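You operate a simulated robot arm through the tools that you are given. There is no shell and no other tool.

Carry out the task below with a simulated robot arm. There is one attempt and no reset: what you move stays moved.

Task
Rivet both hinge pins, then lay the hinge in the green tray.
Fine: the hinge is in the press slide; knob on RIVET; start first with the slide at PIN 1, then at PIN 2, each time till the lamp is green; slide out.

It is judged by the outcome, as a careful person would: the job done as asked, and still so three seconds after it is handed in. It fails if anything else is knocked over, pushed out of place, dropped, spilled or broken.

Robot
A 6-joint arm with a two-finger parallel gripper, fixed in place. Base frame: the origin is on the floor under the middle of its stand, x ahead of it, y to its left, z up; the work surface is at about z = 800. Units: mm, degrees, N and s.
With the tool pointing down near the work surface it reaches from about 280 to 640 mm from the base axis. Its first joint turns from -115.0 to 115.0 degrees. Payload 3.43 kg.
The TCP is the grasp point between the finger pads, 34 mm short of the fingertips. In the tool frame z runs along the fingers and y along their closing line. The gripper opens to 128 mm. The fingers are 24 mm wide and 12 mm thick; the gripper's body (48 by 130 mm) begins 96 mm behind the TCP.
Orientation is that of the tool frame in the base frame, as [roll, pitch, yaw] about the fixed x, y, z axes, in that order (R = Rz(yaw) Ry(pitch) Rx(roll)). With the fingers straight down and closing along the base's y, the tool's x points along the base's -x, its y along +y and its z along -z.

Tools
- The arm moves only by the tool nudge_tool. Its argument "plan" is one flat list of numbers, 6 for each row, row after row: the shift along the base's x, y, z in mm, then the turn, a rotation vector about the base's x, y, z in degrees. In form: [x, y, z, ax, ay, az, x, y, z, ax, ay, az, ...]. A call has 1 to 20 rows; each row is the pose to reach, as a shift and turn from the pose commanded when the call began. "gripper" is the gripper command, from -1 (fully open) to 1 (shut), values between in proportion, set as the call begins (left out, the last holds). Each row takes 0.2 s and may step no farther than 50 mm and 8.6 degrees from the row before; otherwise, or with a gripper value out of range, the whole call is refused. Where a pose cannot be reached the arm comes as near as it can. A force on the tool above 40 N (or 10 N above the force at the start of the call, whichever is more), or a blocked arm, ends the call early, and 0.2 s more pass. Each finger travels about 153 mm/s and halts on what it meets, pressing with about 43 N; the grip force reading is that of the motor and also rises with nothing between the fingers. The clock runs only during rows and for 0.2 s after the last one: add rows that repeat a pose to give the fingers time. It gives the time, the measured TCP pose, the force on the tool (base axes), the opening and the grip force at its end, in the units of the frame above (readings bear some noise), with the torque about the TCP (base axes, N m) and any sound that the robot's microphone picked up.
- Cameras (640 x 400 px; columns grow to the right, rows downward): "scene" is fixed at [397.5, 501.5, 1554.3]; the picture's right is [-0.14, 0.99, 0.00], its down [0.97, 0.13, -0.22] and it looks along [-0.22, -0.03, -0.97] (base axes); focal length 328 px, centre (320, 200). "wrist" rides on the gripper at [76, -11, -160] in the tool frame; the picture's right is [0.15, 0.99, 0.00], its down [-0.88, 0.13, -0.46] and it looks along [-0.45, 0.07, 0.89] (tool axes); focal length 234 px, centre (320, 200). There is no depth. A picture from a camera that has moved, and an enlarged one, comes with that camera's place and axes in the base frame and with its lens.
- capture(camera): a new picture of that camera. The clock stands still meanwhile.
- move_column(by): slides the trunk up (or, below 0, down) by that many mm; the arm rides with it, the base frame stays. It gives what a move gives, with no picture.
- inspect(camera, box): a new picture of the part [left, top, right, bottom] of that camera's present view, enlarged. The clock stands still meanwhile.
- sign_off(): hands the job in; it is judged then, once.

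Places have to be worked out from the pictures, the camera data and where the tool is seen. Open the gripper and draw the arm clear of the work before you hand the job in, unless the task says otherwise.

The tools are called as name(argument=value, ...) on one line, values as JSON. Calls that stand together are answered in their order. nudge_tool: Moves the arm, as the interface text tells. Its arguments: {"type":"object","properties":{"plan":{"type":"array"},"gripper":{"type":"number"}},"required":["plan"]} The other tools are called the same way: move_column (by) moves the trunk up or down; capture (camera) takes a picture; inspect (camera, box) takes an enlarged picture of a part of a camera's view; sign_off () hands the job in.

At the start:

```text
clock: 0.0
eef_pos: [214.7, 387.9, 1182.7]
tcp_rot: [180.0, 0.1, 179.9]
ft_force: [0.3, -0.5, -0.2]
wrist_torque: [0.03, 0.02, -0.02]
finger_gap: 127.8
grasp_force: 0.0
trunk travel left (down, up): [-900.0, 90.0]
```

scene: 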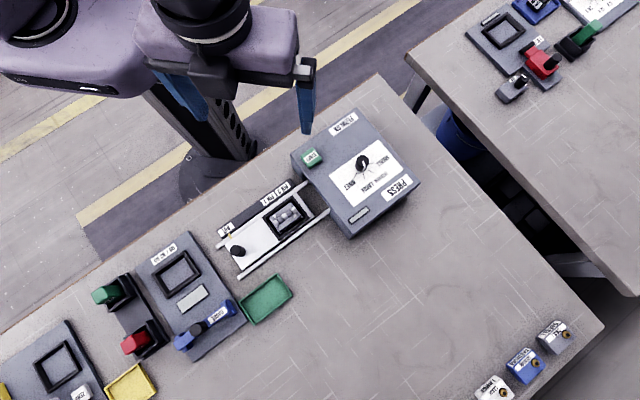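
wrist: 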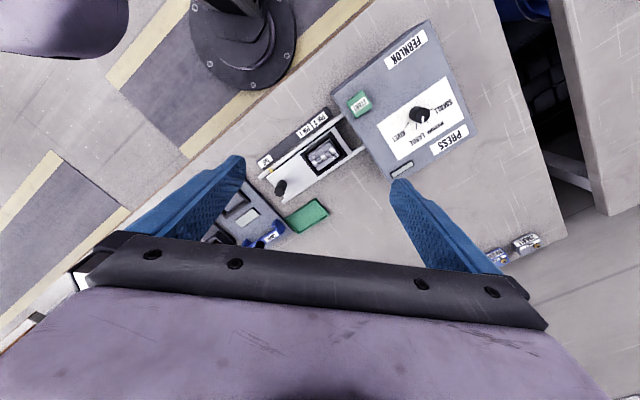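

I'll start by looking closer at the press, its knob, the slide and the tray.

inspect(camera="scene", box=[270, 90, 430, 250])

inspect(camera="scene", box=[200, 170, 340, 290])

inspect(camera="wrist", box=[240, 80, 380, 240])

inspect(camera="scene", box=[60, 220, 300, 400])

```text
2.50 times, centred on (350, 170) of scene
camera zoom: at [397.5, 501.5, 1554.3], right [-0.14, 0.99, 0.0], down [0.97, 0.13, -0.22], along [-0.22, -0.03, -0.97], focal length 819 px, centre (245, 275)
```

zoom: 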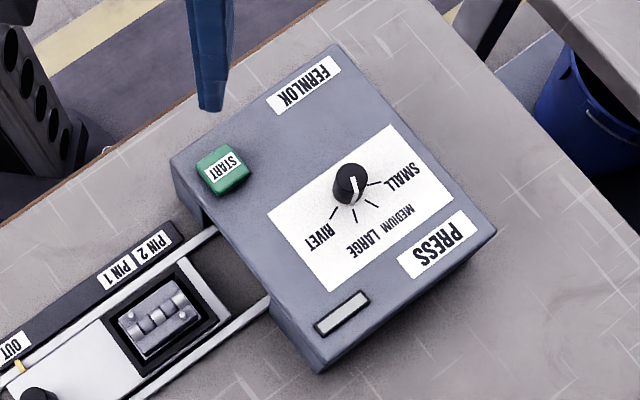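

```text
3.33 times, centred on (270, 230) of scene
camera zoom: at [397.5, 501.5, 1554.3], right [-0.14, 0.99, 0.0], down [0.97, 0.13, -0.22], along [-0.22, -0.03, -0.97], focal length 1092 px, centre (487, 100)
```

zoom: 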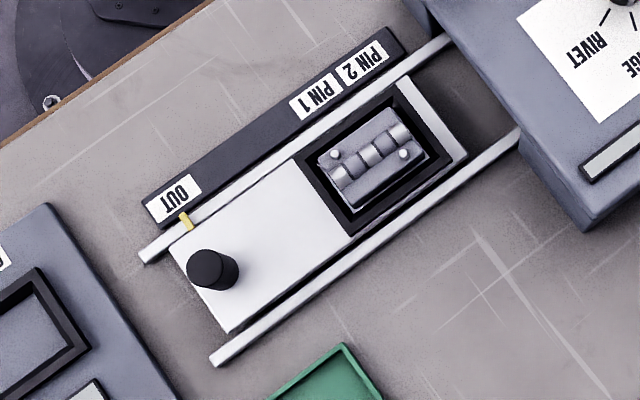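

```text
2.50 times, centred on (310, 160) of wrist
camera zoom: at [138.5, 376.3, 1343.8], right [-0.15, 0.99, 0.0], down [0.88, 0.13, 0.46], along [0.45, 0.07, -0.89], focal length 585 px, centre (345, 300)
```

zoom: 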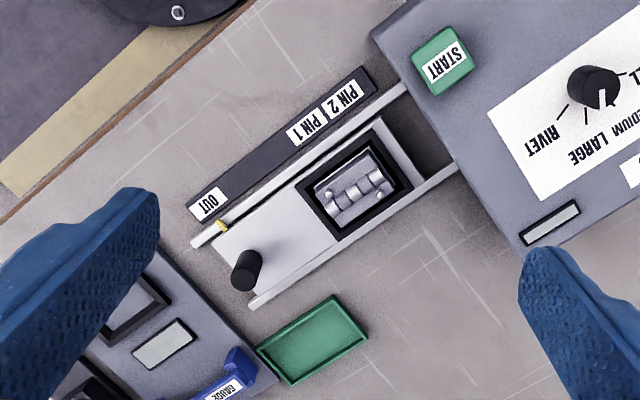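

```text
2.22 times, centred on (180, 310) of scene
camera zoom: at [397.5, 501.5, 1554.3], right [-0.14, 0.99, 0.0], down [0.97, 0.13, -0.22], along [-0.22, -0.03, -0.97], focal length 728 px, centre (631, -44)
```

zoom: 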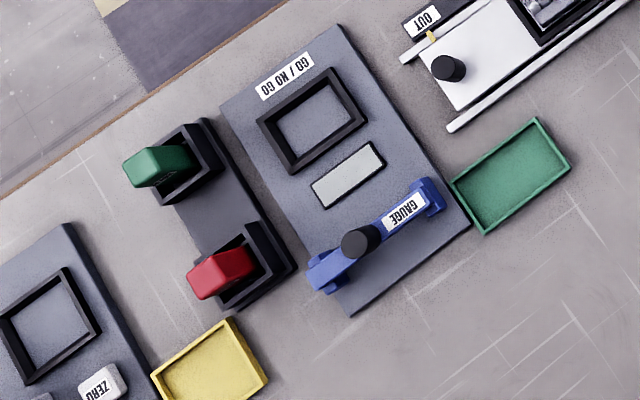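

START is near (165, 450, 912), the knob near (165, 555, 919) and the slide knob near (371, 317, 835), with the slide running along about (-0.71, 0.71). I'll zoom in on the dial, the lamp and the tray before moving.

inspect(camera="scene", box=[330, 140, 400, 200])

inspect(camera="wrist", box=[370, 80, 470, 180])

inspect(camera="scene", box=[260, 190, 320, 240])

inspect(camera="scene", box=[230, 260, 310, 330])

```text
6.67 times, centred on (365, 170) of scene
camera zoom: at [397.5, 501.5, 1554.3], right [-0.14, 0.99, 0.0], down [0.97, 0.13, -0.22], along [-0.22, -0.03, -0.97], focal length 2183 px, centre (20, 400)
```

zoom: 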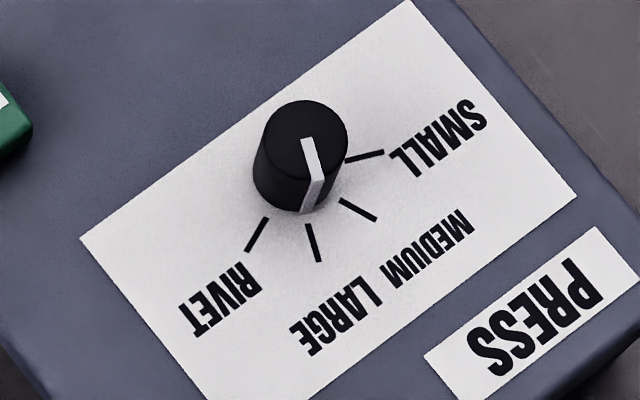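

```text
4.00 times, centred on (420, 130) of wrist
camera zoom: at [138.5, 376.3, 1343.8], right [-0.15, 0.99, 0.0], down [0.88, 0.13, 0.46], along [0.45, 0.07, -0.89], focal length 937 px, centre (-80, 480)
```

zoom: 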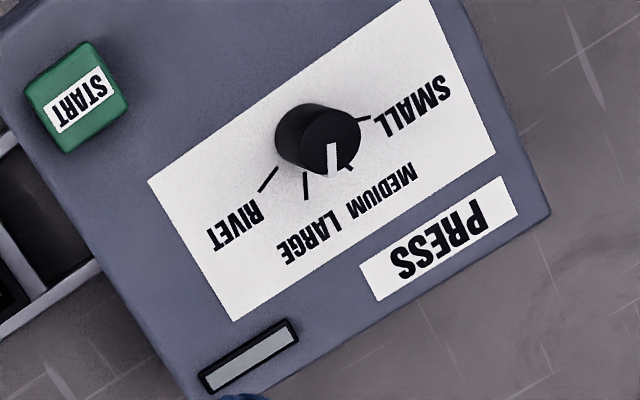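

```text
8.00 times, centred on (290, 215) of scene
camera zoom: at [397.5, 501.5, 1554.3], right [-0.14, 0.99, 0.0], down [0.97, 0.13, -0.22], along [-0.22, -0.03, -0.97], focal length 2620 px, centre (560, 80)
```

zoom: 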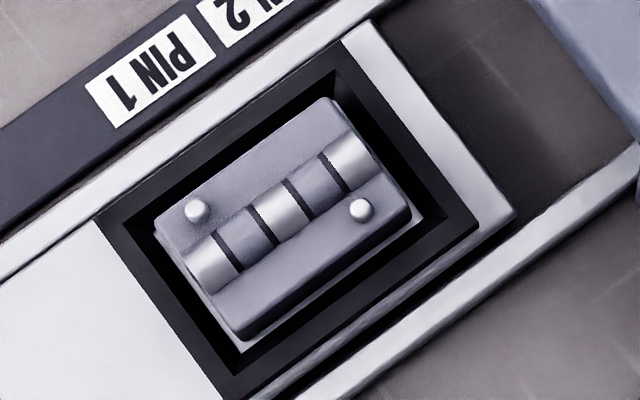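

```text
5.71 times, centred on (270, 295) of scene
camera zoom: at [397.5, 501.5, 1554.3], right [-0.14, 0.99, 0.0], down [0.97, 0.13, -0.22], along [-0.22, -0.03, -0.97], focal length 1871 px, centre (606, -343)
```

zoom: 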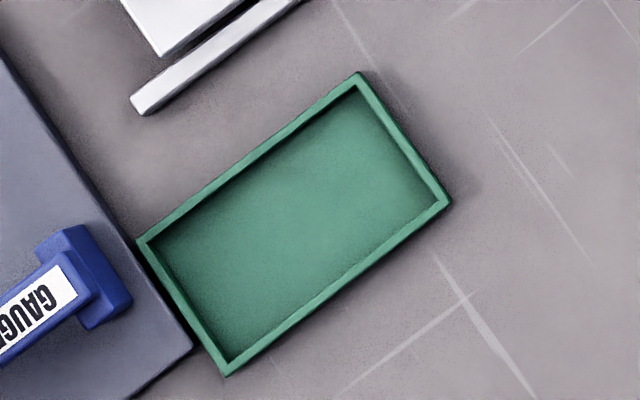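

The pointer is on LARGE at about +22°, and RIVET sits at about -22°, so the knob has to turn -45° about z. I'll move above the knob with the closing line square to the pointer and look again.

nudge_tool(plan=[-6.2, 20.8, -17.5, 0, 0, 2.8, -12.4, 41.6, -35, 0, 0, 5.6, -18.5, 62.4, -52.5, 0, 0, 8.4, -24.7, 83.2, -70, 0, 0, 11.2, -30.9, 104, -87.5, 0, 0, 14, -37, 124.8, -105, 0, 0, 16.8, -43.2, 145.6, -122.5, 0, 0, 19.6, -49.4, 166.6, -140, 0, 0, 22.5], gripper=-0.2)

capture(camera="wrist")

capture(camera="scene")

```text
clock: 1.8
eef_pos: [165.2, 553.5, 1044.3]
tcp_rot: [180.0, 0.0, -157.4]
ft_force: [-0.8, -0.4, 0.7]
wrist_torque: [-0.04, -0.01, 0.0]
finger_gap: 76.9
grasp_force: 0.2
trunk travel left (down, up): [-900.0, 90.0]
```

```text
taken
camera wrist: at [98.8, 515.3, 1203.8], right [-0.51, 0.86, 0.0], down [0.76, 0.46, 0.46], along [0.39, 0.23, -0.89], focal length 234 px, centre (320, 200)
```

wrist: 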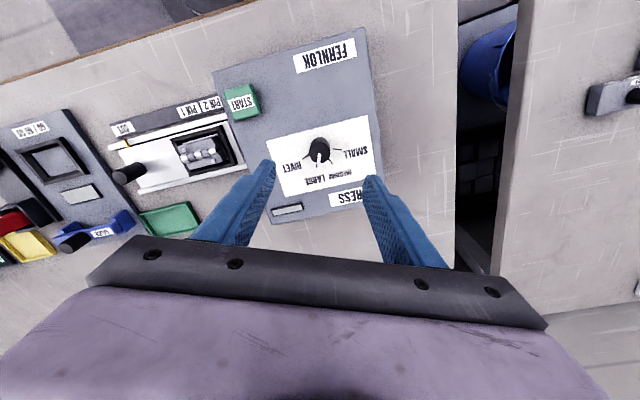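

```text
taken
```

scene: 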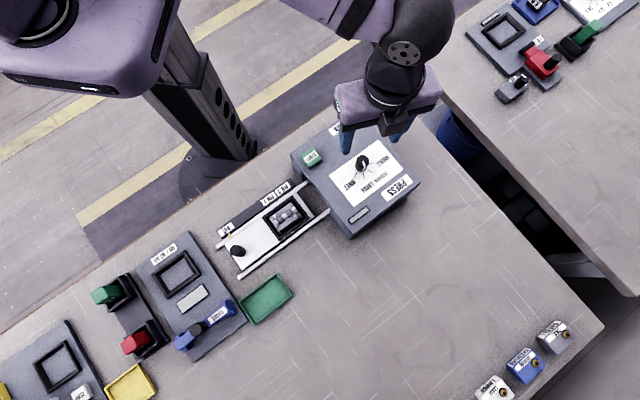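

The pose was reached at (165, 553.5, 1044). I'll zoom this view to refine the positions of the dial, START and the lamp.

inspect(camera="wrist", box=[260, 110, 380, 220])

inspect(camera="wrist", box=[100, 70, 270, 240])

```text
3.64 times, centred on (320, 165) of wrist
camera zoom: at [98.8, 515.3, 1203.8], right [-0.51, 0.86, 0.0], down [0.76, 0.46, 0.46], along [0.39, 0.23, -0.89], focal length 852 px, centre (320, 327)
```

zoom: 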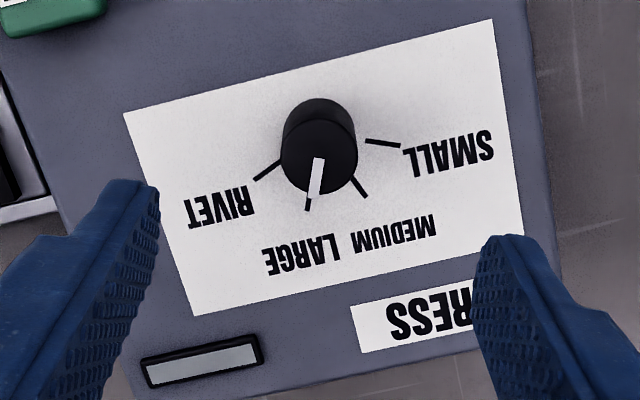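

```text
2.35 times, centred on (185, 155) of wrist
camera zoom: at [98.8, 515.3, 1203.8], right [-0.51, 0.86, 0.0], down [0.76, 0.46, 0.46], along [0.39, 0.23, -0.89], focal length 551 px, centre (638, 306)
```

zoom: 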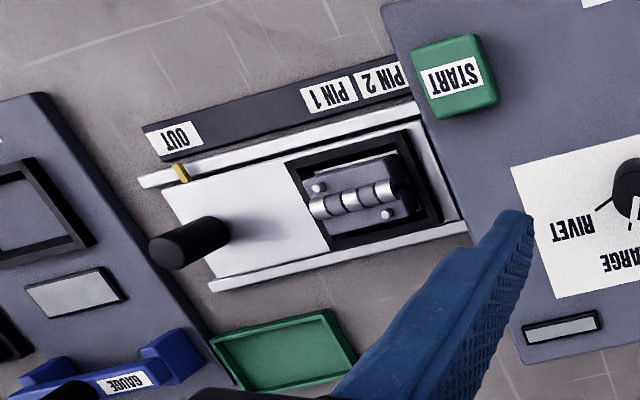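

The knob axis is confirmed at about (165.2, 555.0), top z ≈ 934. I'll descend to TCP z ≈ 947, which puts the fingertips near 913, above the panel at about 905.

nudge_tool(plan=[0, 0.3, -20, 0, 0, 0, 0, 0.5, -40, 0, 0, 0, 0, 0.5, -60, 0, 0, 0, 0, 0.5, -75, 0, 0, 0, 0, 0.5, -87, 0, 0, 0, 0, 0.5, -95.7, 0, 0, 0, 0, 0.5, -95.7, 0, 0, 0], gripper=-0.2)

capture(camera="wrist")

capture(camera="scene")

```text
clock: 3.4
eef_pos: [164.4, 553.7, 946.7]
tcp_rot: [-180.0, 0.0, -157.6]
ft_force: [1.0, 0.2, 0.3]
wrist_torque: [0.01, 0.02, -0.03]
finger_gap: 76.7
grasp_force: 0.0
trunk travel left (down, up): [-900.0, 90.0]
```

```text
taken
camera wrist: at [99.0, 514.9, 1106.6], right [-0.51, 0.86, 0.0], down [0.76, 0.46, 0.46], along [0.39, 0.23, -0.89], focal length 234 px, centre (320, 200)
```

wrist: 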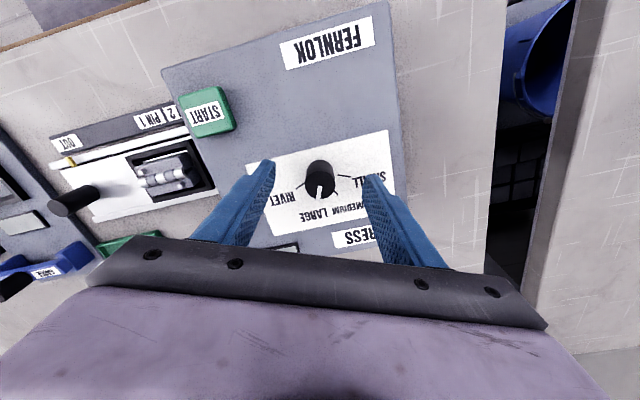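

```text
taken
```

scene: 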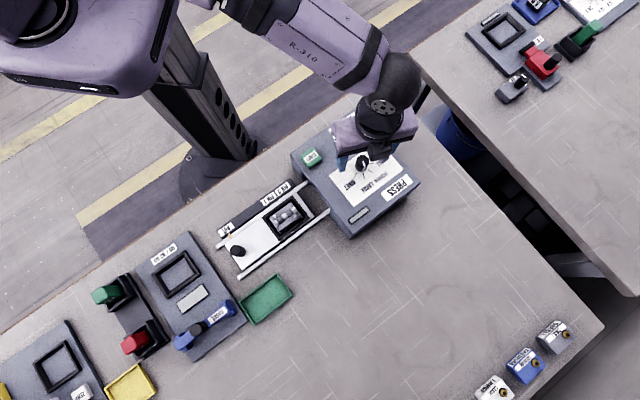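

inspect(camera="wrist", box=[260, 130, 380, 240])

```text
3.64 times, centred on (320, 185) of wrist
camera zoom: at [99.0, 514.9, 1106.6], right [-0.51, 0.86, 0.0], down [0.76, 0.46, 0.46], along [0.39, 0.23, -0.89], focal length 852 px, centre (320, 254)
```

zoom: 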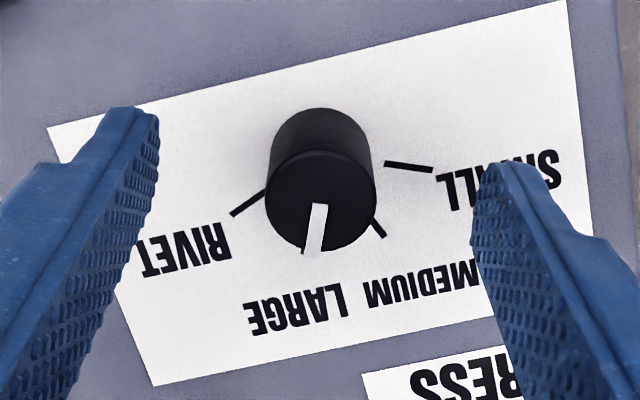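

The knob is centred between the fingers. I'll close on it.

nudge_tool(plan=[0, 0, 0, 0, 0, 0, 0, 0, 0, 0, 0, 0, 0, 0, 0, 0, 0, 0], gripper=1)

inspect(camera="wrist", box=[260, 130, 380, 240])

```text
clock: 4.2
eef_pos: [164.3, 554.6, 947.5]
tcp_rot: [180.0, 0.0, -157.5]
ft_force: [-0.2, 2.2, -1.6]
wrist_torque: [0.26, 0.02, 0.01]
finger_gap: 25.2
grasp_force: 45.1
trunk travel left (down, up): [-900.0, 90.0]
```

```text
3.64 times, centred on (320, 185) of wrist
camera zoom: at [98.9, 515.3, 1106.7], right [-0.51, 0.86, 0.0], down [0.76, 0.46, 0.46], along [0.39, 0.23, -0.89], focal length 852 px, centre (320, 254)
```

zoom: 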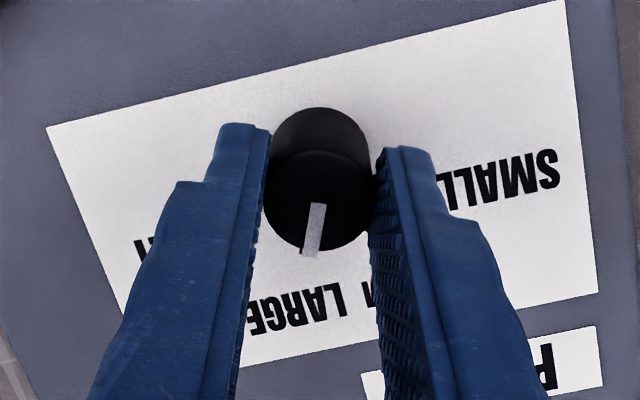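

I have the knob gripped, gap 25.2 mm. Now I turn it -45° about z to RIVET.

nudge_tool(plan=[0, 0, 0, 0, 0, -6.4, 0, 0, 0, 0, 0, -12.9, 0, 0, 0, 0, 0, -19.3, 0, 0, 0, 0, 0, -25.7, 0, 0, 0, 0, 0, -32.2, 0, 0, 0, 0, 0, -38.6, 0, 0, 0, 0, 0, -45, 0, 0, 0, 0, 0, -45], gripper=1)

capture(camera="wrist")

inspect(camera="wrist", box=[260, 130, 380, 240])

inspect(camera="scene", box=[330, 140, 400, 200])

```text
clock: 6.0
eef_pos: [165.7, 555.2, 946.3]
tcp_rot: [180.0, 0.0, 157.3]
ft_force: [-2.0, 4.6, -10.9]
wrist_torque: [0.72, 0.59, 0.29]
finger_gap: 25.3
grasp_force: 44.5
trunk travel left (down, up): [-900.0, 90.0]
```

```text
taken
camera wrist: at [90.5, 574.9, 1106.7], right [0.24, 0.97, 0.0], down [0.86, -0.22, 0.46], along [0.44, -0.11, -0.89], focal length 234 px, centre (320, 200)
```

wrist: 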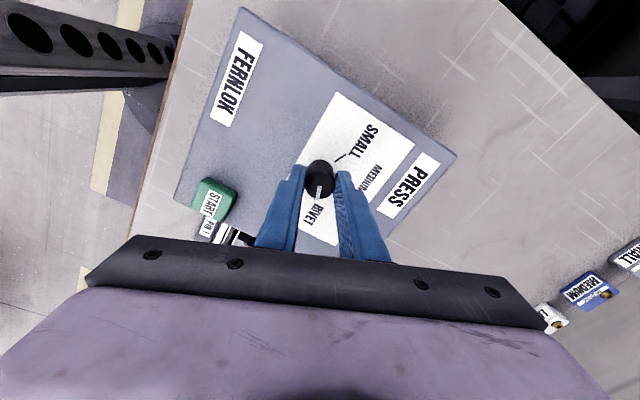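

```text
3.64 times, centred on (320, 185) of wrist
camera zoom: at [90.5, 574.9, 1106.7], right [0.24, 0.97, 0.0], down [0.86, -0.22, 0.46], along [0.44, -0.11, -0.89], focal length 852 px, centre (320, 254)
```

zoom: 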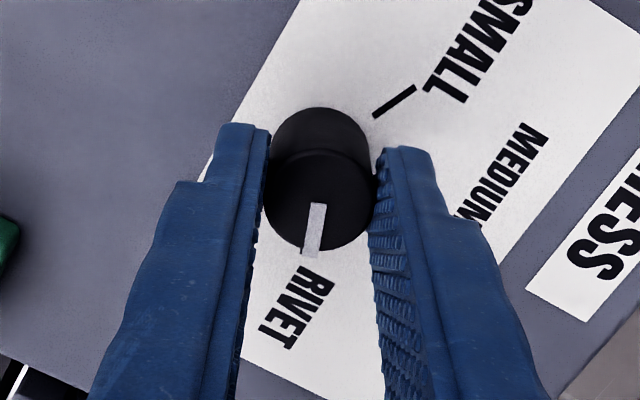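

```text
6.67 times, centred on (365, 170) of scene
camera zoom: at [397.5, 501.5, 1554.3], right [-0.14, 0.99, 0.0], down [0.97, 0.13, -0.22], along [-0.22, -0.03, -0.97], focal length 2183 px, centre (20, 400)
```

zoom: 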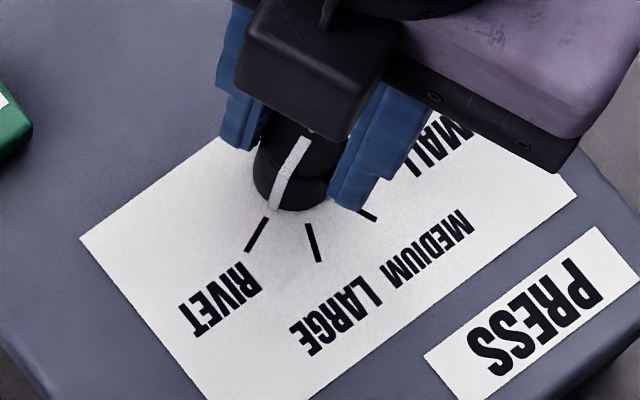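

The pointer now lines up with RIVET. I'll release the knob and rise straight up.

nudge_tool(plan=[0, 0, 0, 0, 0, 0, 0, 0, 0, 0, 0, 0, 0, 0, 20, 0, 0, 0, 0, 0, 50, 0, 0, 0, 0, 0, 90, 0, 0, 0], gripper=-0.2)

inspect(camera="wrist", box=[260, 110, 380, 220])

inspect(camera="scene", box=[330, 140, 400, 200])

```text
clock: 7.2
eef_pos: [162.8, 554.0, 1039.5]
tcp_rot: [180.0, 0.0, 157.6]
ft_force: [0.3, 0.4, -0.8]
wrist_torque: [0.0, -0.02, -0.01]
finger_gap: 76.8
grasp_force: 0.0
trunk travel left (down, up): [-900.0, 90.0]
```

```text
3.64 times, centred on (320, 165) of wrist
camera zoom: at [89.3, 572.6, 1198.1], right [0.24, 0.97, 0.0], down [0.86, -0.22, 0.46], along [0.44, -0.11, -0.89], focal length 852 px, centre (320, 327)
```

zoom: 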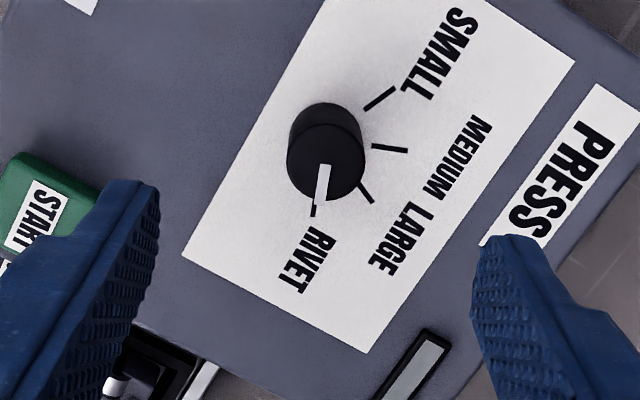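

```text
6.67 times, centred on (365, 170) of scene
camera zoom: at [397.5, 501.5, 1554.3], right [-0.14, 0.99, 0.0], down [0.97, 0.13, -0.22], along [-0.22, -0.03, -0.97], focal length 2183 px, centre (20, 400)
```

zoom: 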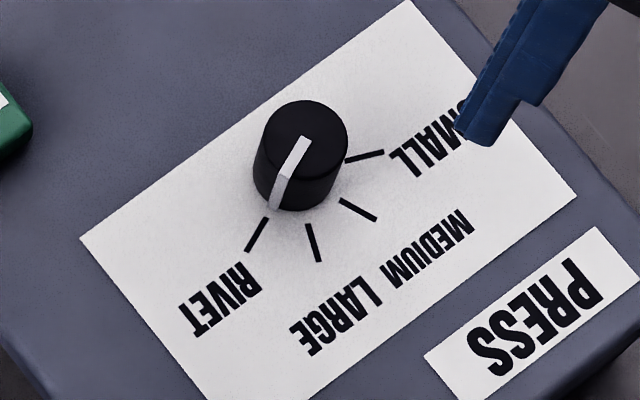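

The knob reads RIVET cleanly. Next I'll go above the slide knob, turning so the fingers close along the slide direction, and look.

nudge_tool(plan=[20.6, -23.8, -7.7, 0, 0, 6.75, 41.1, -47.6, -15.4, 0, 0, 13.5, 61.7, -71.4, -23.1, 0, 0, 20.25, 82.3, -95.2, -30.8, 0, 0, 27, 102.9, -119, -38.5, 0, 0, 33.75, 123.4, -142.8, -46.2, 0, 0, 40.5, 144, -166.6, -53.9, 0, 0, 47.25, 164.6, -190.4, -61.6, 0, 0, 54, 185.1, -214.2, -69.3, 0, 0, 60.75, 205.7, -238, -77, 0, 0, 67.5, 205.7, -238, -77, 0, 0, 67.5], gripper=-0.2)

capture(camera="wrist")

capture(camera="scene")

```text
clock: 9.6
eef_pos: [369.8, 316.1, 961.5]
tcp_rot: [-180.0, 0.0, -135.0]
ft_force: [0.4, -0.7, 0.0]
wrist_torque: [-0.01, -0.01, 0.01]
finger_gap: 76.8
grasp_force: 0.1
trunk travel left (down, up): [-900.0, 90.0]
```

```text
taken
camera wrist: at [324.4, 255.2, 1121.4], right [-0.8, 0.59, 0.0], down [0.53, 0.72, 0.46], along [0.27, 0.37, -0.89], focal length 234 px, centre (320, 200)
```

wrist: 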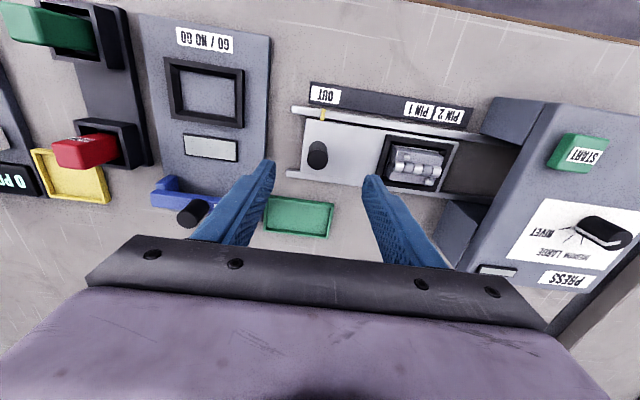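

```text
taken
```

scene: 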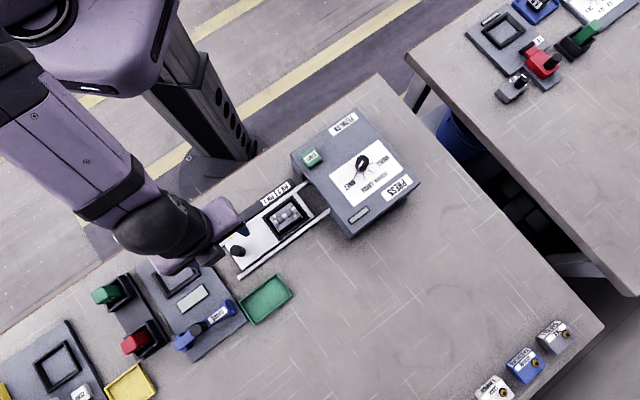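

inspect(camera="wrist", box=[280, 80, 480, 210])

inspect(camera="wrist", box=[290, 80, 370, 190])

```text
3.08 times, centred on (380, 145) of wrist
camera zoom: at [324.4, 255.2, 1121.4], right [-0.8, 0.59, 0.0], down [0.53, 0.72, 0.46], along [0.27, 0.37, -0.89], focal length 720 px, centre (135, 369)
```

zoom: 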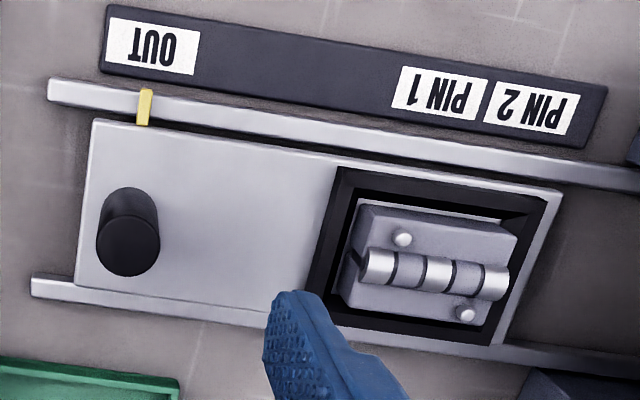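

```text
3.64 times, centred on (330, 135) of wrist
camera zoom: at [324.4, 255.2, 1121.4], right [-0.8, 0.59, 0.0], down [0.53, 0.72, 0.46], along [0.27, 0.37, -0.89], focal length 852 px, centre (284, 436)
```

zoom: 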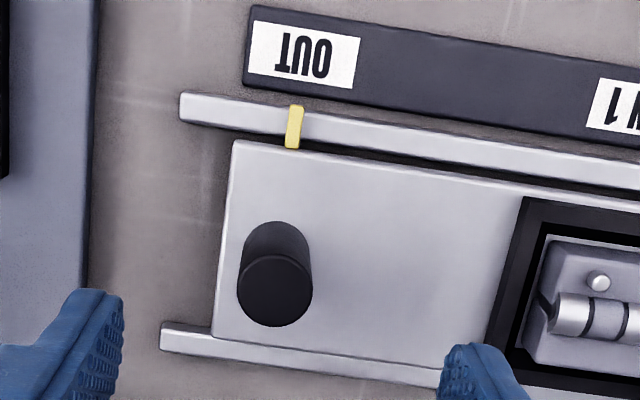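

inspect(camera="scene", box=[210, 220, 270, 270])

```text
8.00 times, centred on (240, 245) of scene
camera zoom: at [397.5, 501.5, 1554.3], right [-0.14, 0.99, 0.0], down [0.97, 0.13, -0.22], along [-0.22, -0.03, -0.97], focal length 2620 px, centre (960, -160)
```

zoom: 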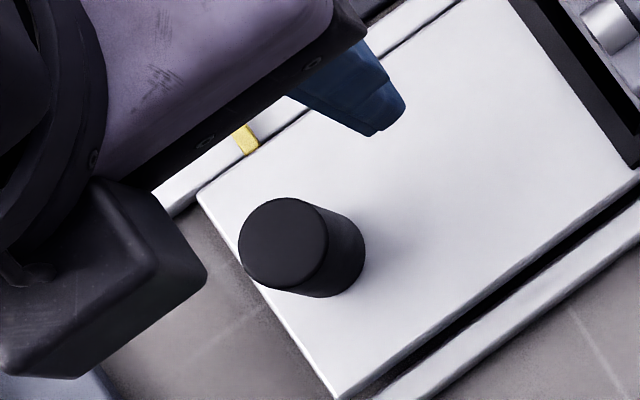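

The slide knob is a tall cylinder at about (372.5, 318.5), z ≈ 817 to 868. I'll descend around it with the fingertips about 10 mm above the carriage.

nudge_tool(plan=[1.5, 1.5, -20, 0, 0, 0, 1.5, 1.5, -40, 0, 0, 0, 1.5, 1.5, -60, 0, 0, 0, 1.5, 1.5, -80, 0, 0, 0, 1.5, 1.5, -98, 0, 0, 0, 1.5, 1.5, -98, 0, 0, 0], gripper=0)

capture(camera="wrist")

capture(camera="scene")

```text
clock: 11.0
eef_pos: [371.9, 316.9, 863.9]
tcp_rot: [-180.0, 0.0, -135.0]
ft_force: [-0.1, -0.6, 0.5]
wrist_torque: [0.01, -0.01, 0.0]
finger_gap: 64.0
grasp_force: 0.0
trunk travel left (down, up): [-900.0, 90.0]
```

```text
taken
camera wrist: at [326.6, 255.3, 1023.9], right [-0.8, 0.6, 0.0], down [0.53, 0.71, 0.46], along [0.27, 0.37, -0.89], focal length 234 px, centre (320, 200)
```

wrist: 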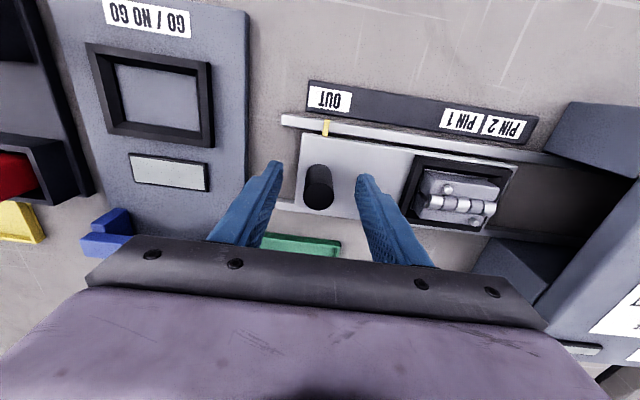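

```text
taken
```

scene: 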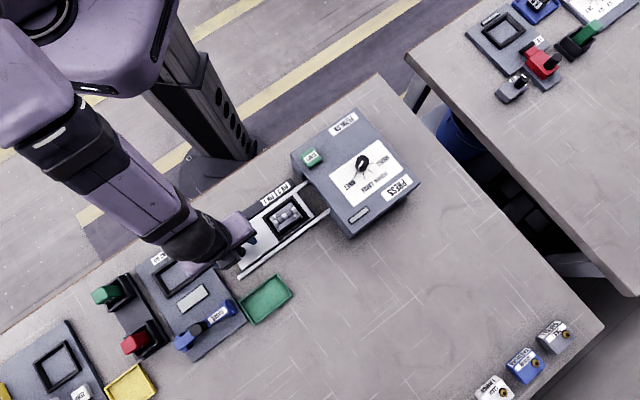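

The knob is centred on the grasp point. I'll close on it.

nudge_tool(plan=[0, 0, 0, 0, 0, 0, 0, 0, 0, 0, 0, 0, 0, 0, 0, 0, 0, 0], gripper=1)

capture(camera="wrist")

inspect(camera="wrist", box=[290, 70, 550, 220])

```text
clock: 11.8
eef_pos: [372.8, 316.5, 863.9]
tcp_rot: [-179.9, 0.0, -135.0]
ft_force: [2.0, -1.6, -1.4]
wrist_torque: [0.5, 0.38, 0.06]
finger_gap: 23.4
grasp_force: 45.1
trunk travel left (down, up): [-900.0, 90.0]
```

```text
taken
camera wrist: at [326.9, 255.5, 1023.8], right [-0.8, 0.6, 0.0], down [0.53, 0.71, 0.46], along [0.27, 0.37, -0.89], focal length 234 px, centre (320, 200)
```

wrist: 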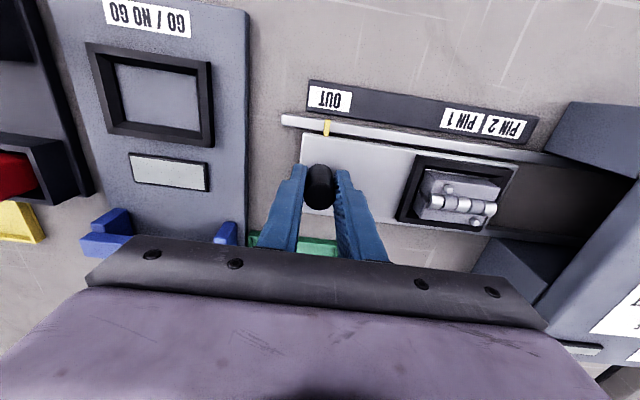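

```text
2.46 times, centred on (420, 145) of wrist
camera zoom: at [326.9, 255.5, 1023.8], right [-0.8, 0.6, 0.0], down [0.53, 0.71, 0.46], along [0.27, 0.37, -0.89], focal length 576 px, centre (74, 335)
```

zoom: 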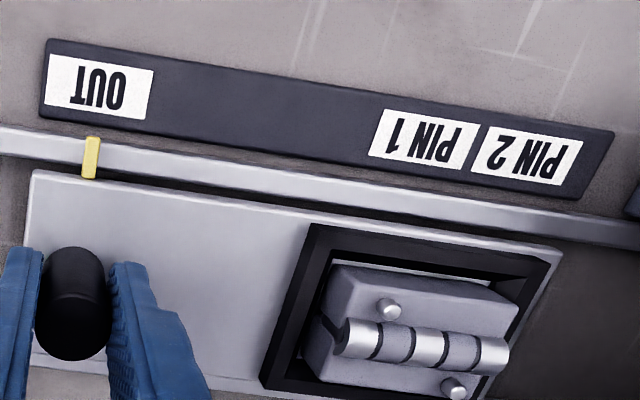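

Gripped, gap 23.4 mm. The label strip lies near table level, so OUT to PIN 1 is about 120 mm and PIN 1 to PIN 2 about 40 mm. I'll push the slide halfway first and check forces.

nudge_tool(plan=[-7.1, 7.1, 0, 0, 0, 0, -17.7, 17.7, 0, 0, 0, 0, -28.3, 28.3, 0, 0, 0, 0, -38.9, 38.9, 0, 0, 0, 0, -49.5, 49.5, 0, 0, 0, 0], gripper=1)

inspect(camera="wrist", box=[210, 70, 470, 220])

capture(camera="scene")

```text
clock: 13.0
eef_pos: [321.9, 367.1, 863.4]
tcp_rot: [180.0, 0.1, -135.1]
ft_force: [0.0, 0.5, 8.6]
wrist_torque: [-1.56, 0.45, -0.1]
finger_gap: 23.5
grasp_force: 45.0
trunk travel left (down, up): [-900.0, 90.0]
```

```text
2.46 times, centred on (340, 145) of wrist
camera zoom: at [276.5, 305.7, 1023.7], right [-0.8, 0.6, 0.0], down [0.53, 0.71, 0.46], along [0.27, 0.37, -0.89], focal length 576 px, centre (271, 335)
```

zoom: 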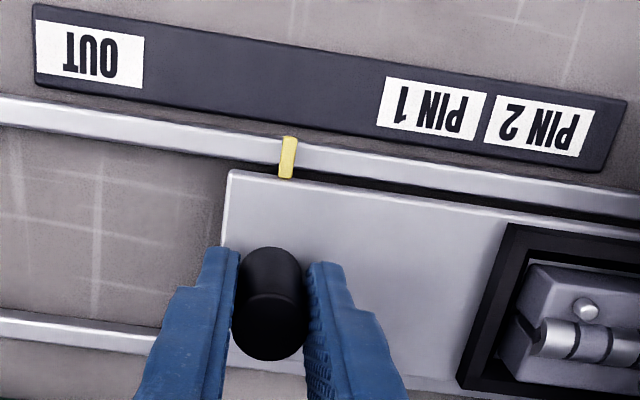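

```text
taken
```

scene: 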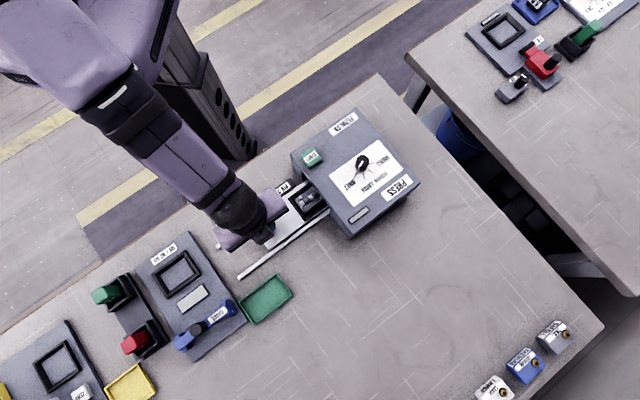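

The slide moves freely, with only small forces. I'll continue the other 50 mm to about PIN 1.

nudge_tool(plan=[-8.8, 8.8, 0, 0, 0, 0, -17.7, 17.7, 0, 0, 0, 0, -26.5, 26.5, 0, 0, 0, 0, -35.4, 35.4, 0, 0, 0, 0, -35.4, 35.4, 0, 0, 0, 0], gripper=1)

capture(camera="wrist")

inspect(camera="wrist", box=[270, 90, 390, 190])

inspect(camera="scene", box=[260, 160, 340, 230])

```text
clock: 14.2
eef_pos: [286.6, 402.9, 863.3]
tcp_rot: [180.0, 0.1, -135.0]
ft_force: [-0.7, -3.3, 9.7]
wrist_torque: [-0.71, -0.39, -0.05]
finger_gap: 23.5
grasp_force: 45.3
trunk travel left (down, up): [-900.0, 90.0]
```

```text
taken
camera wrist: at [241.1, 340.8, 1023.6], right [-0.8, 0.6, 0.0], down [0.53, 0.71, 0.46], along [0.27, 0.37, -0.89], focal length 234 px, centre (320, 200)
```

wrist: 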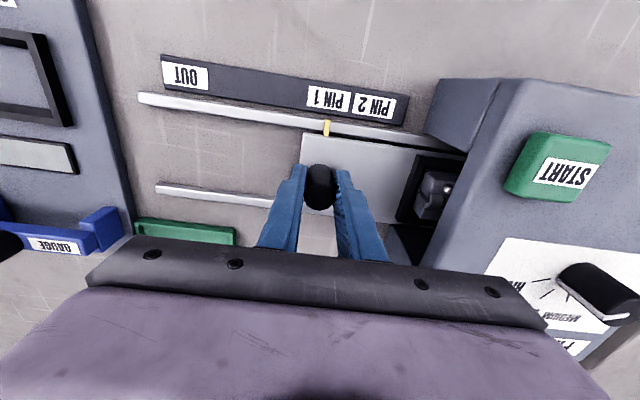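

```text
4.00 times, centred on (330, 140) of wrist
camera zoom: at [241.1, 340.8, 1023.6], right [-0.8, 0.6, 0.0], down [0.53, 0.71, 0.46], along [0.27, 0.37, -0.89], focal length 937 px, centre (280, 440)
```

zoom: 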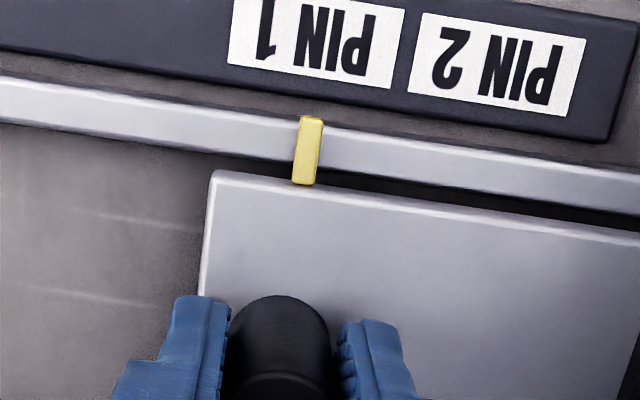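

```text
5.71 times, centred on (300, 195) of scene
camera zoom: at [397.5, 501.5, 1554.3], right [-0.14, 0.99, 0.0], down [0.97, 0.13, -0.22], along [-0.22, -0.03, -0.97], focal length 1871 px, centre (434, 229)
```

zoom: 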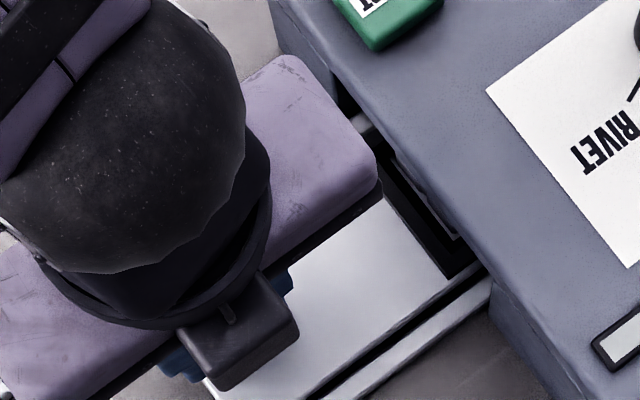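

The marker lines up with the middle of the PIN 1 label to within about 1 mm. I'll release the knob gently and rise clear.

nudge_tool(plan=[0, 0, 0, 0, 0, 0, 0, 0, 0, 0, 0, 0, 0, 0, 25, 0, 0, 0, 0, 0, 60, 0, 0, 0, 0, 0, 108, 0, 0, 0, 0, 0, 108, 0, 0, 0], gripper=0.2)

capture(camera="wrist")

inspect(camera="wrist", box=[270, 70, 390, 190])

inspect(camera="scene", box=[280, 120, 380, 220])

```text
clock: 15.6
eef_pos: [288.2, 403.1, 970.2]
tcp_rot: [180.0, -0.1, -134.9]
ft_force: [0.5, 0.9, -0.9]
wrist_torque: [-0.01, 0.02, 0.02]
finger_gap: 51.3
grasp_force: 0.0
trunk travel left (down, up): [-900.0, 90.0]
```

```text
taken
camera wrist: at [242.1, 341.6, 1130.3], right [-0.8, 0.6, 0.0], down [0.53, 0.72, 0.45], along [0.27, 0.37, -0.89], focal length 234 px, centre (320, 200)
```

wrist: 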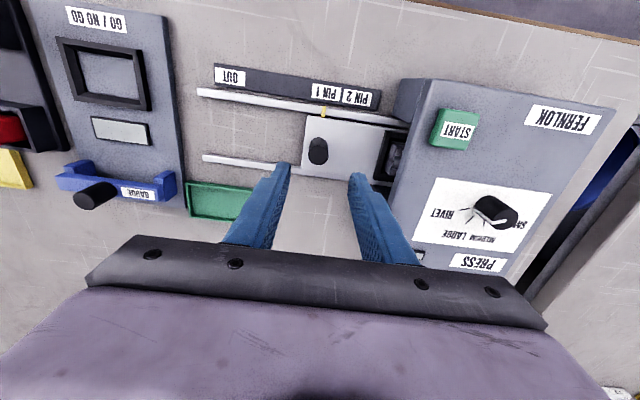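

```text
3.33 times, centred on (330, 130) of wrist
camera zoom: at [242.1, 341.6, 1130.3], right [-0.8, 0.6, 0.0], down [0.53, 0.72, 0.45], along [0.27, 0.37, -0.89], focal length 781 px, centre (287, 433)
```

zoom: 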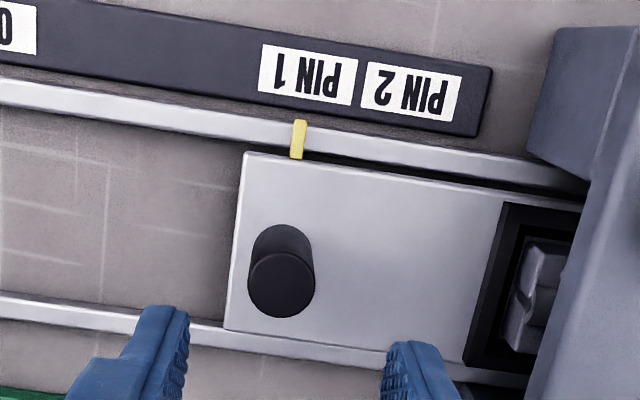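

```text
4.00 times, centred on (330, 170) of scene
camera zoom: at [397.5, 501.5, 1554.3], right [-0.14, 0.99, 0.0], down [0.97, 0.13, -0.22], along [-0.22, -0.03, -0.97], focal length 1310 px, centre (280, 320)
```

zoom: 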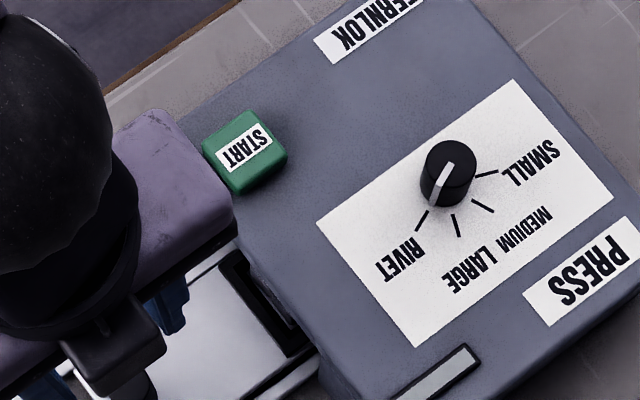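

The slide stayed at PIN 1. The START button top is near (164, 450, ~912), so I'll close the fingers and move above it.

nudge_tool(plan=[-20.6, 7.8, 3, 0, 0, 0, -41.2, 15.5, 6, 0, 0, 0, -61.8, 23.3, 10, 0, 0, 0, -82.4, 31.1, 10, 0, 0, 0, -103, 38.8, 10, 0, 0, 0, -123.6, 46.6, 10, 0, 0, 0, -123.6, 46.6, 10, 0, 0, 0], gripper=1)

capture(camera="wrist")

inspect(camera="wrist", box=[240, 120, 400, 260])

inspect(camera="scene", box=[280, 120, 380, 220])

```text
clock: 17.2
eef_pos: [162.9, 447.8, 982.0]
tcp_rot: [179.9, 0.1, -135.0]
ft_force: [-0.1, -0.6, -1.0]
wrist_torque: [0.0, 0.03, -0.02]
finger_gap: 0.0
grasp_force: 32.8
trunk travel left (down, up): [-900.0, 90.0]
```

```text
taken
camera wrist: at [117.6, 387.6, 1141.6], right [-0.8, 0.6, 0.0], down [0.53, 0.71, 0.46], along [0.27, 0.37, -0.89], focal length 234 px, centre (320, 200)
```

wrist: 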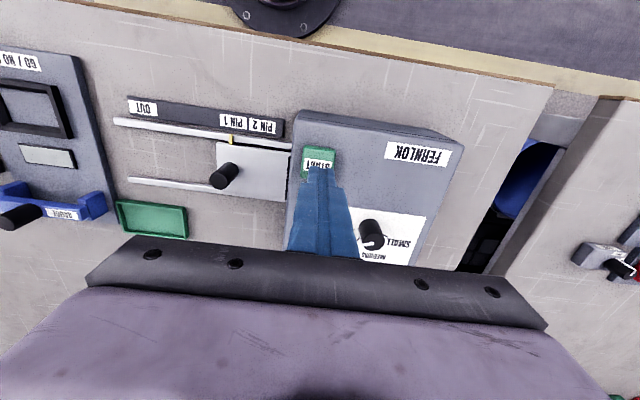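

```text
2.86 times, centred on (320, 190) of wrist
camera zoom: at [117.6, 387.6, 1141.6], right [-0.8, 0.6, 0.0], down [0.53, 0.71, 0.46], along [0.27, 0.37, -0.89], focal length 669 px, centre (320, 229)
```

zoom: 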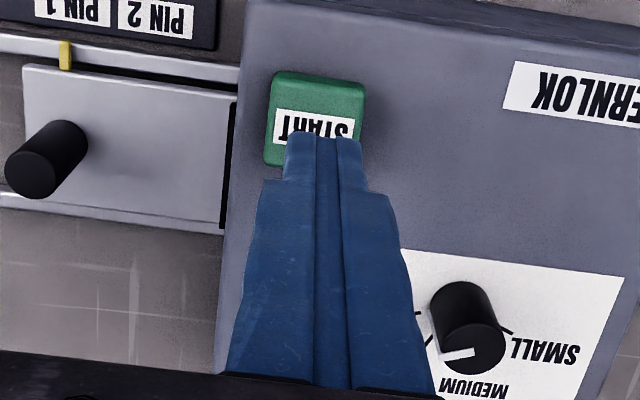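

```text
4.00 times, centred on (330, 170) of scene
camera zoom: at [397.5, 501.5, 1554.3], right [-0.14, 0.99, 0.0], down [0.97, 0.13, -0.22], along [-0.22, -0.03, -0.97], focal length 1310 px, centre (280, 320)
```

zoom: 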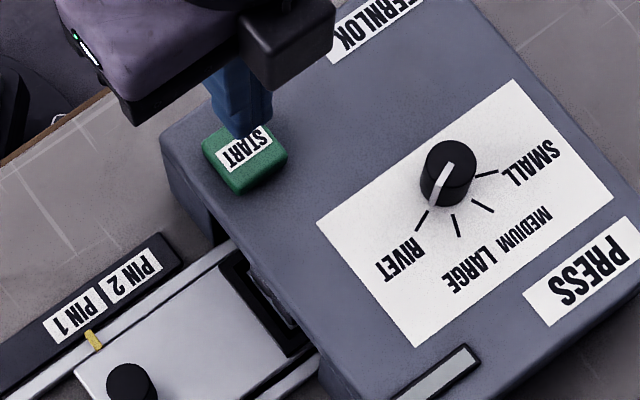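

The scene view confirms the marker at PIN 1, and the fingertips are over START. I'll press down in small steps, watching force and lamp.

nudge_tool(plan=[0, 0, -15, 0, 0, 0, 0, 0, -25, 0, 0, 0, 0, 0, -31, 0, 0, 0, 0, 0, -34, 0, 0, 0, 0, 0, -37, 0, 0, 0], gripper=1)

inspect(camera="scene", box=[280, 120, 380, 220])

```text
clock: 18.4
eef_pos: [162.2, 447.9, 946.1]
tcp_rot: [179.9, 0.0, -135.0]
ft_force: [0.6, 0.0, -0.8]
wrist_torque: [-0.01, -0.02, -0.01]
finger_gap: 0.2
grasp_force: 32.5
trunk travel left (down, up): [-900.0, 90.0]
```

```text
4.00 times, centred on (330, 170) of scene
camera zoom: at [397.5, 501.5, 1554.3], right [-0.14, 0.99, 0.0], down [0.97, 0.13, -0.22], along [-0.22, -0.03, -0.97], focal length 1310 px, centre (280, 320)
```

zoom: 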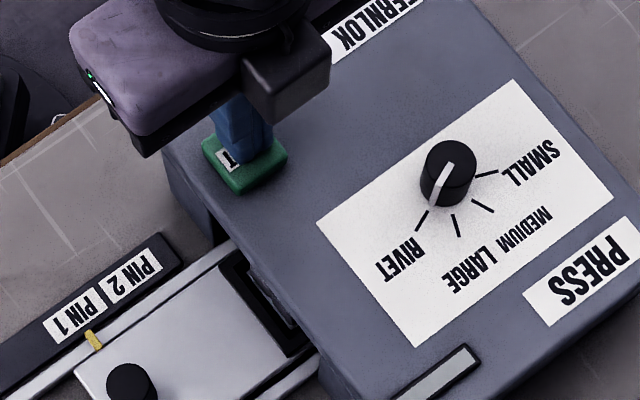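

There's no contact yet at tip z ≈ 912. I'll continue down in 2 mm steps.

nudge_tool(plan=[0, 0, -2, 0, 0, 0, 0, 0, -4, 0, 0, 0, 0, 0, -6, 0, 0, 0, 0, 0, -8, 0, 0, 0], gripper=1)

inspect(camera="scene", box=[280, 120, 380, 220])

```text
clock: 19.4
eef_pos: [163.3, 449.1, 937.2]
tcp_rot: [179.9, 0.2, -135.0]
ft_force: [-2.8, -1.8, 16.4]
wrist_torque: [-0.12, 0.1, 0.02]
finger_gap: 0.1
grasp_force: 32.5
trunk travel left (down, up): [-900.0, 90.0]
heard: click
```

```text
4.00 times, centred on (330, 170) of scene
camera zoom: at [397.5, 501.5, 1554.3], right [-0.14, 0.99, 0.0], down [0.97, 0.13, -0.22], along [-0.22, -0.03, -0.97], focal length 1310 px, centre (280, 320)
```

zoom: 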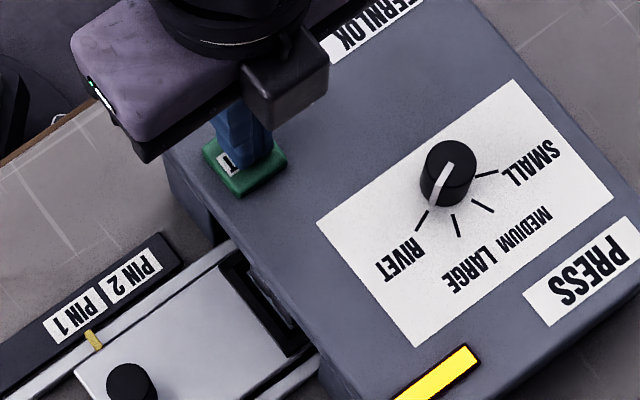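

A click was heard and the lamp is yellow, so the cycle is running. I'll hold still and watch the lamp.

nudge_tool(plan=[0, 0, 0, 0, 0, 0, 0, 0, 0, 0, 0, 0, 0, 0, 0, 0, 0, 0, 0, 0, 0, 0, 0, 0, 0, 0, 0, 0, 0, 0], gripper=1)

inspect(camera="scene", box=[280, 120, 400, 240])

```text
clock: 20.6
eef_pos: [163.5, 448.3, 938.3]
tcp_rot: [179.9, 0.1, -135.1]
ft_force: [-2.4, 2.0, 22.4]
wrist_torque: [0.02, 0.1, -0.02]
finger_gap: 0.0
grasp_force: 32.7
trunk travel left (down, up): [-900.0, 90.0]
```

```text
3.33 times, centred on (340, 180) of scene
camera zoom: at [397.5, 501.5, 1554.3], right [-0.14, 0.99, 0.0], down [0.97, 0.13, -0.22], along [-0.22, -0.03, -0.97], focal length 1092 px, centre (253, 267)
```

zoom: 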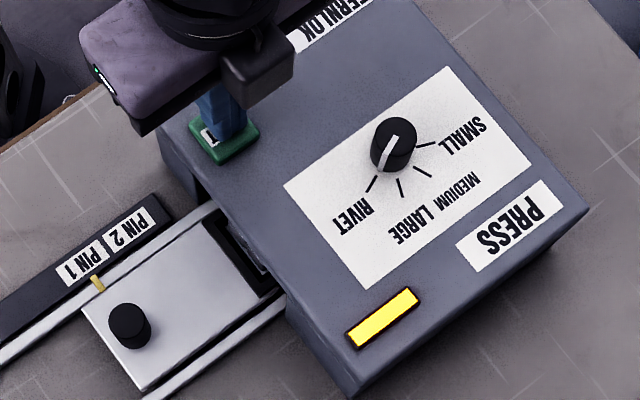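

The lamp is still yellow. I'll keep waiting.

nudge_tool(plan=[0, 0, 0, 0, 0, 0, 0, 0, 0, 0, 0, 0, 0, 0, 0, 0, 0, 0, 0, 0, 0, 0, 0, 0, 0, 0, 0, 0, 0, 0, 0, 0, 0, 0, 0, 0, 0, 0, 0, 0, 0, 0, 0, 0, 0, 0, 0, 0], gripper=1)

inspect(camera="scene", box=[280, 120, 400, 240])

```text
clock: 22.4
eef_pos: [162.7, 449.5, 936.6]
tcp_rot: [180.0, 0.3, -135.0]
ft_force: [-2.0, 4.8, 22.6]
wrist_torque: [0.13, 0.07, -0.02]
finger_gap: 0.4
grasp_force: 33.3
trunk travel left (down, up): [-900.0, 90.0]
```

```text
3.33 times, centred on (340, 180) of scene
camera zoom: at [397.5, 501.5, 1554.3], right [-0.14, 0.99, 0.0], down [0.97, 0.13, -0.22], along [-0.22, -0.03, -0.97], focal length 1092 px, centre (253, 267)
```

zoom: 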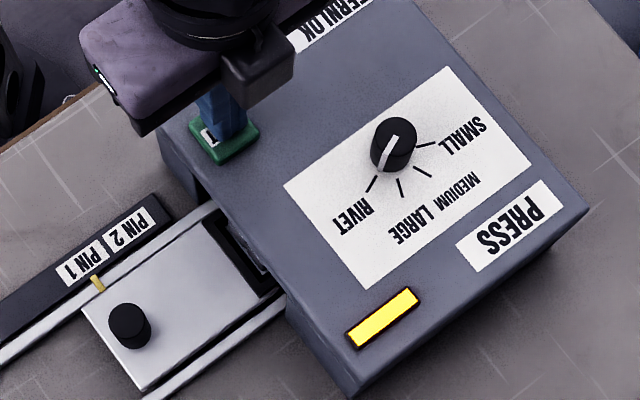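

Still yellow after about 3 s. I'll hold a while longer.

nudge_tool(plan=[0, 0, 0, 0, 0, 0, 0, 0, 0, 0, 0, 0, 0, 0, 0, 0, 0, 0, 0, 0, 0, 0, 0, 0, 0, 0, 0, 0, 0, 0, 0, 0, 0, 0, 0, 0, 0, 0, 0, 0, 0, 0, 0, 0, 0, 0, 0, 0, 0, 0, 0, 0, 0, 0, 0, 0, 0, 0, 0, 0], gripper=1)

inspect(camera="scene", box=[280, 120, 400, 240])

```text
clock: 24.6
eef_pos: [162.8, 448.2, 936.7]
tcp_rot: [179.8, 0.3, -135.0]
ft_force: [-1.9, 3.9, 23.0]
wrist_torque: [0.13, 0.07, 0.0]
finger_gap: 0.1
grasp_force: 32.9
trunk travel left (down, up): [-900.0, 90.0]
```

```text
3.33 times, centred on (340, 180) of scene
camera zoom: at [397.5, 501.5, 1554.3], right [-0.14, 0.99, 0.0], down [0.97, 0.13, -0.22], along [-0.22, -0.03, -0.97], focal length 1092 px, centre (253, 267)
```

zoom: 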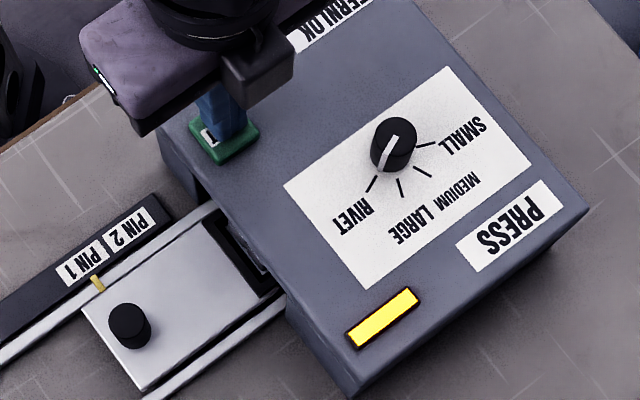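

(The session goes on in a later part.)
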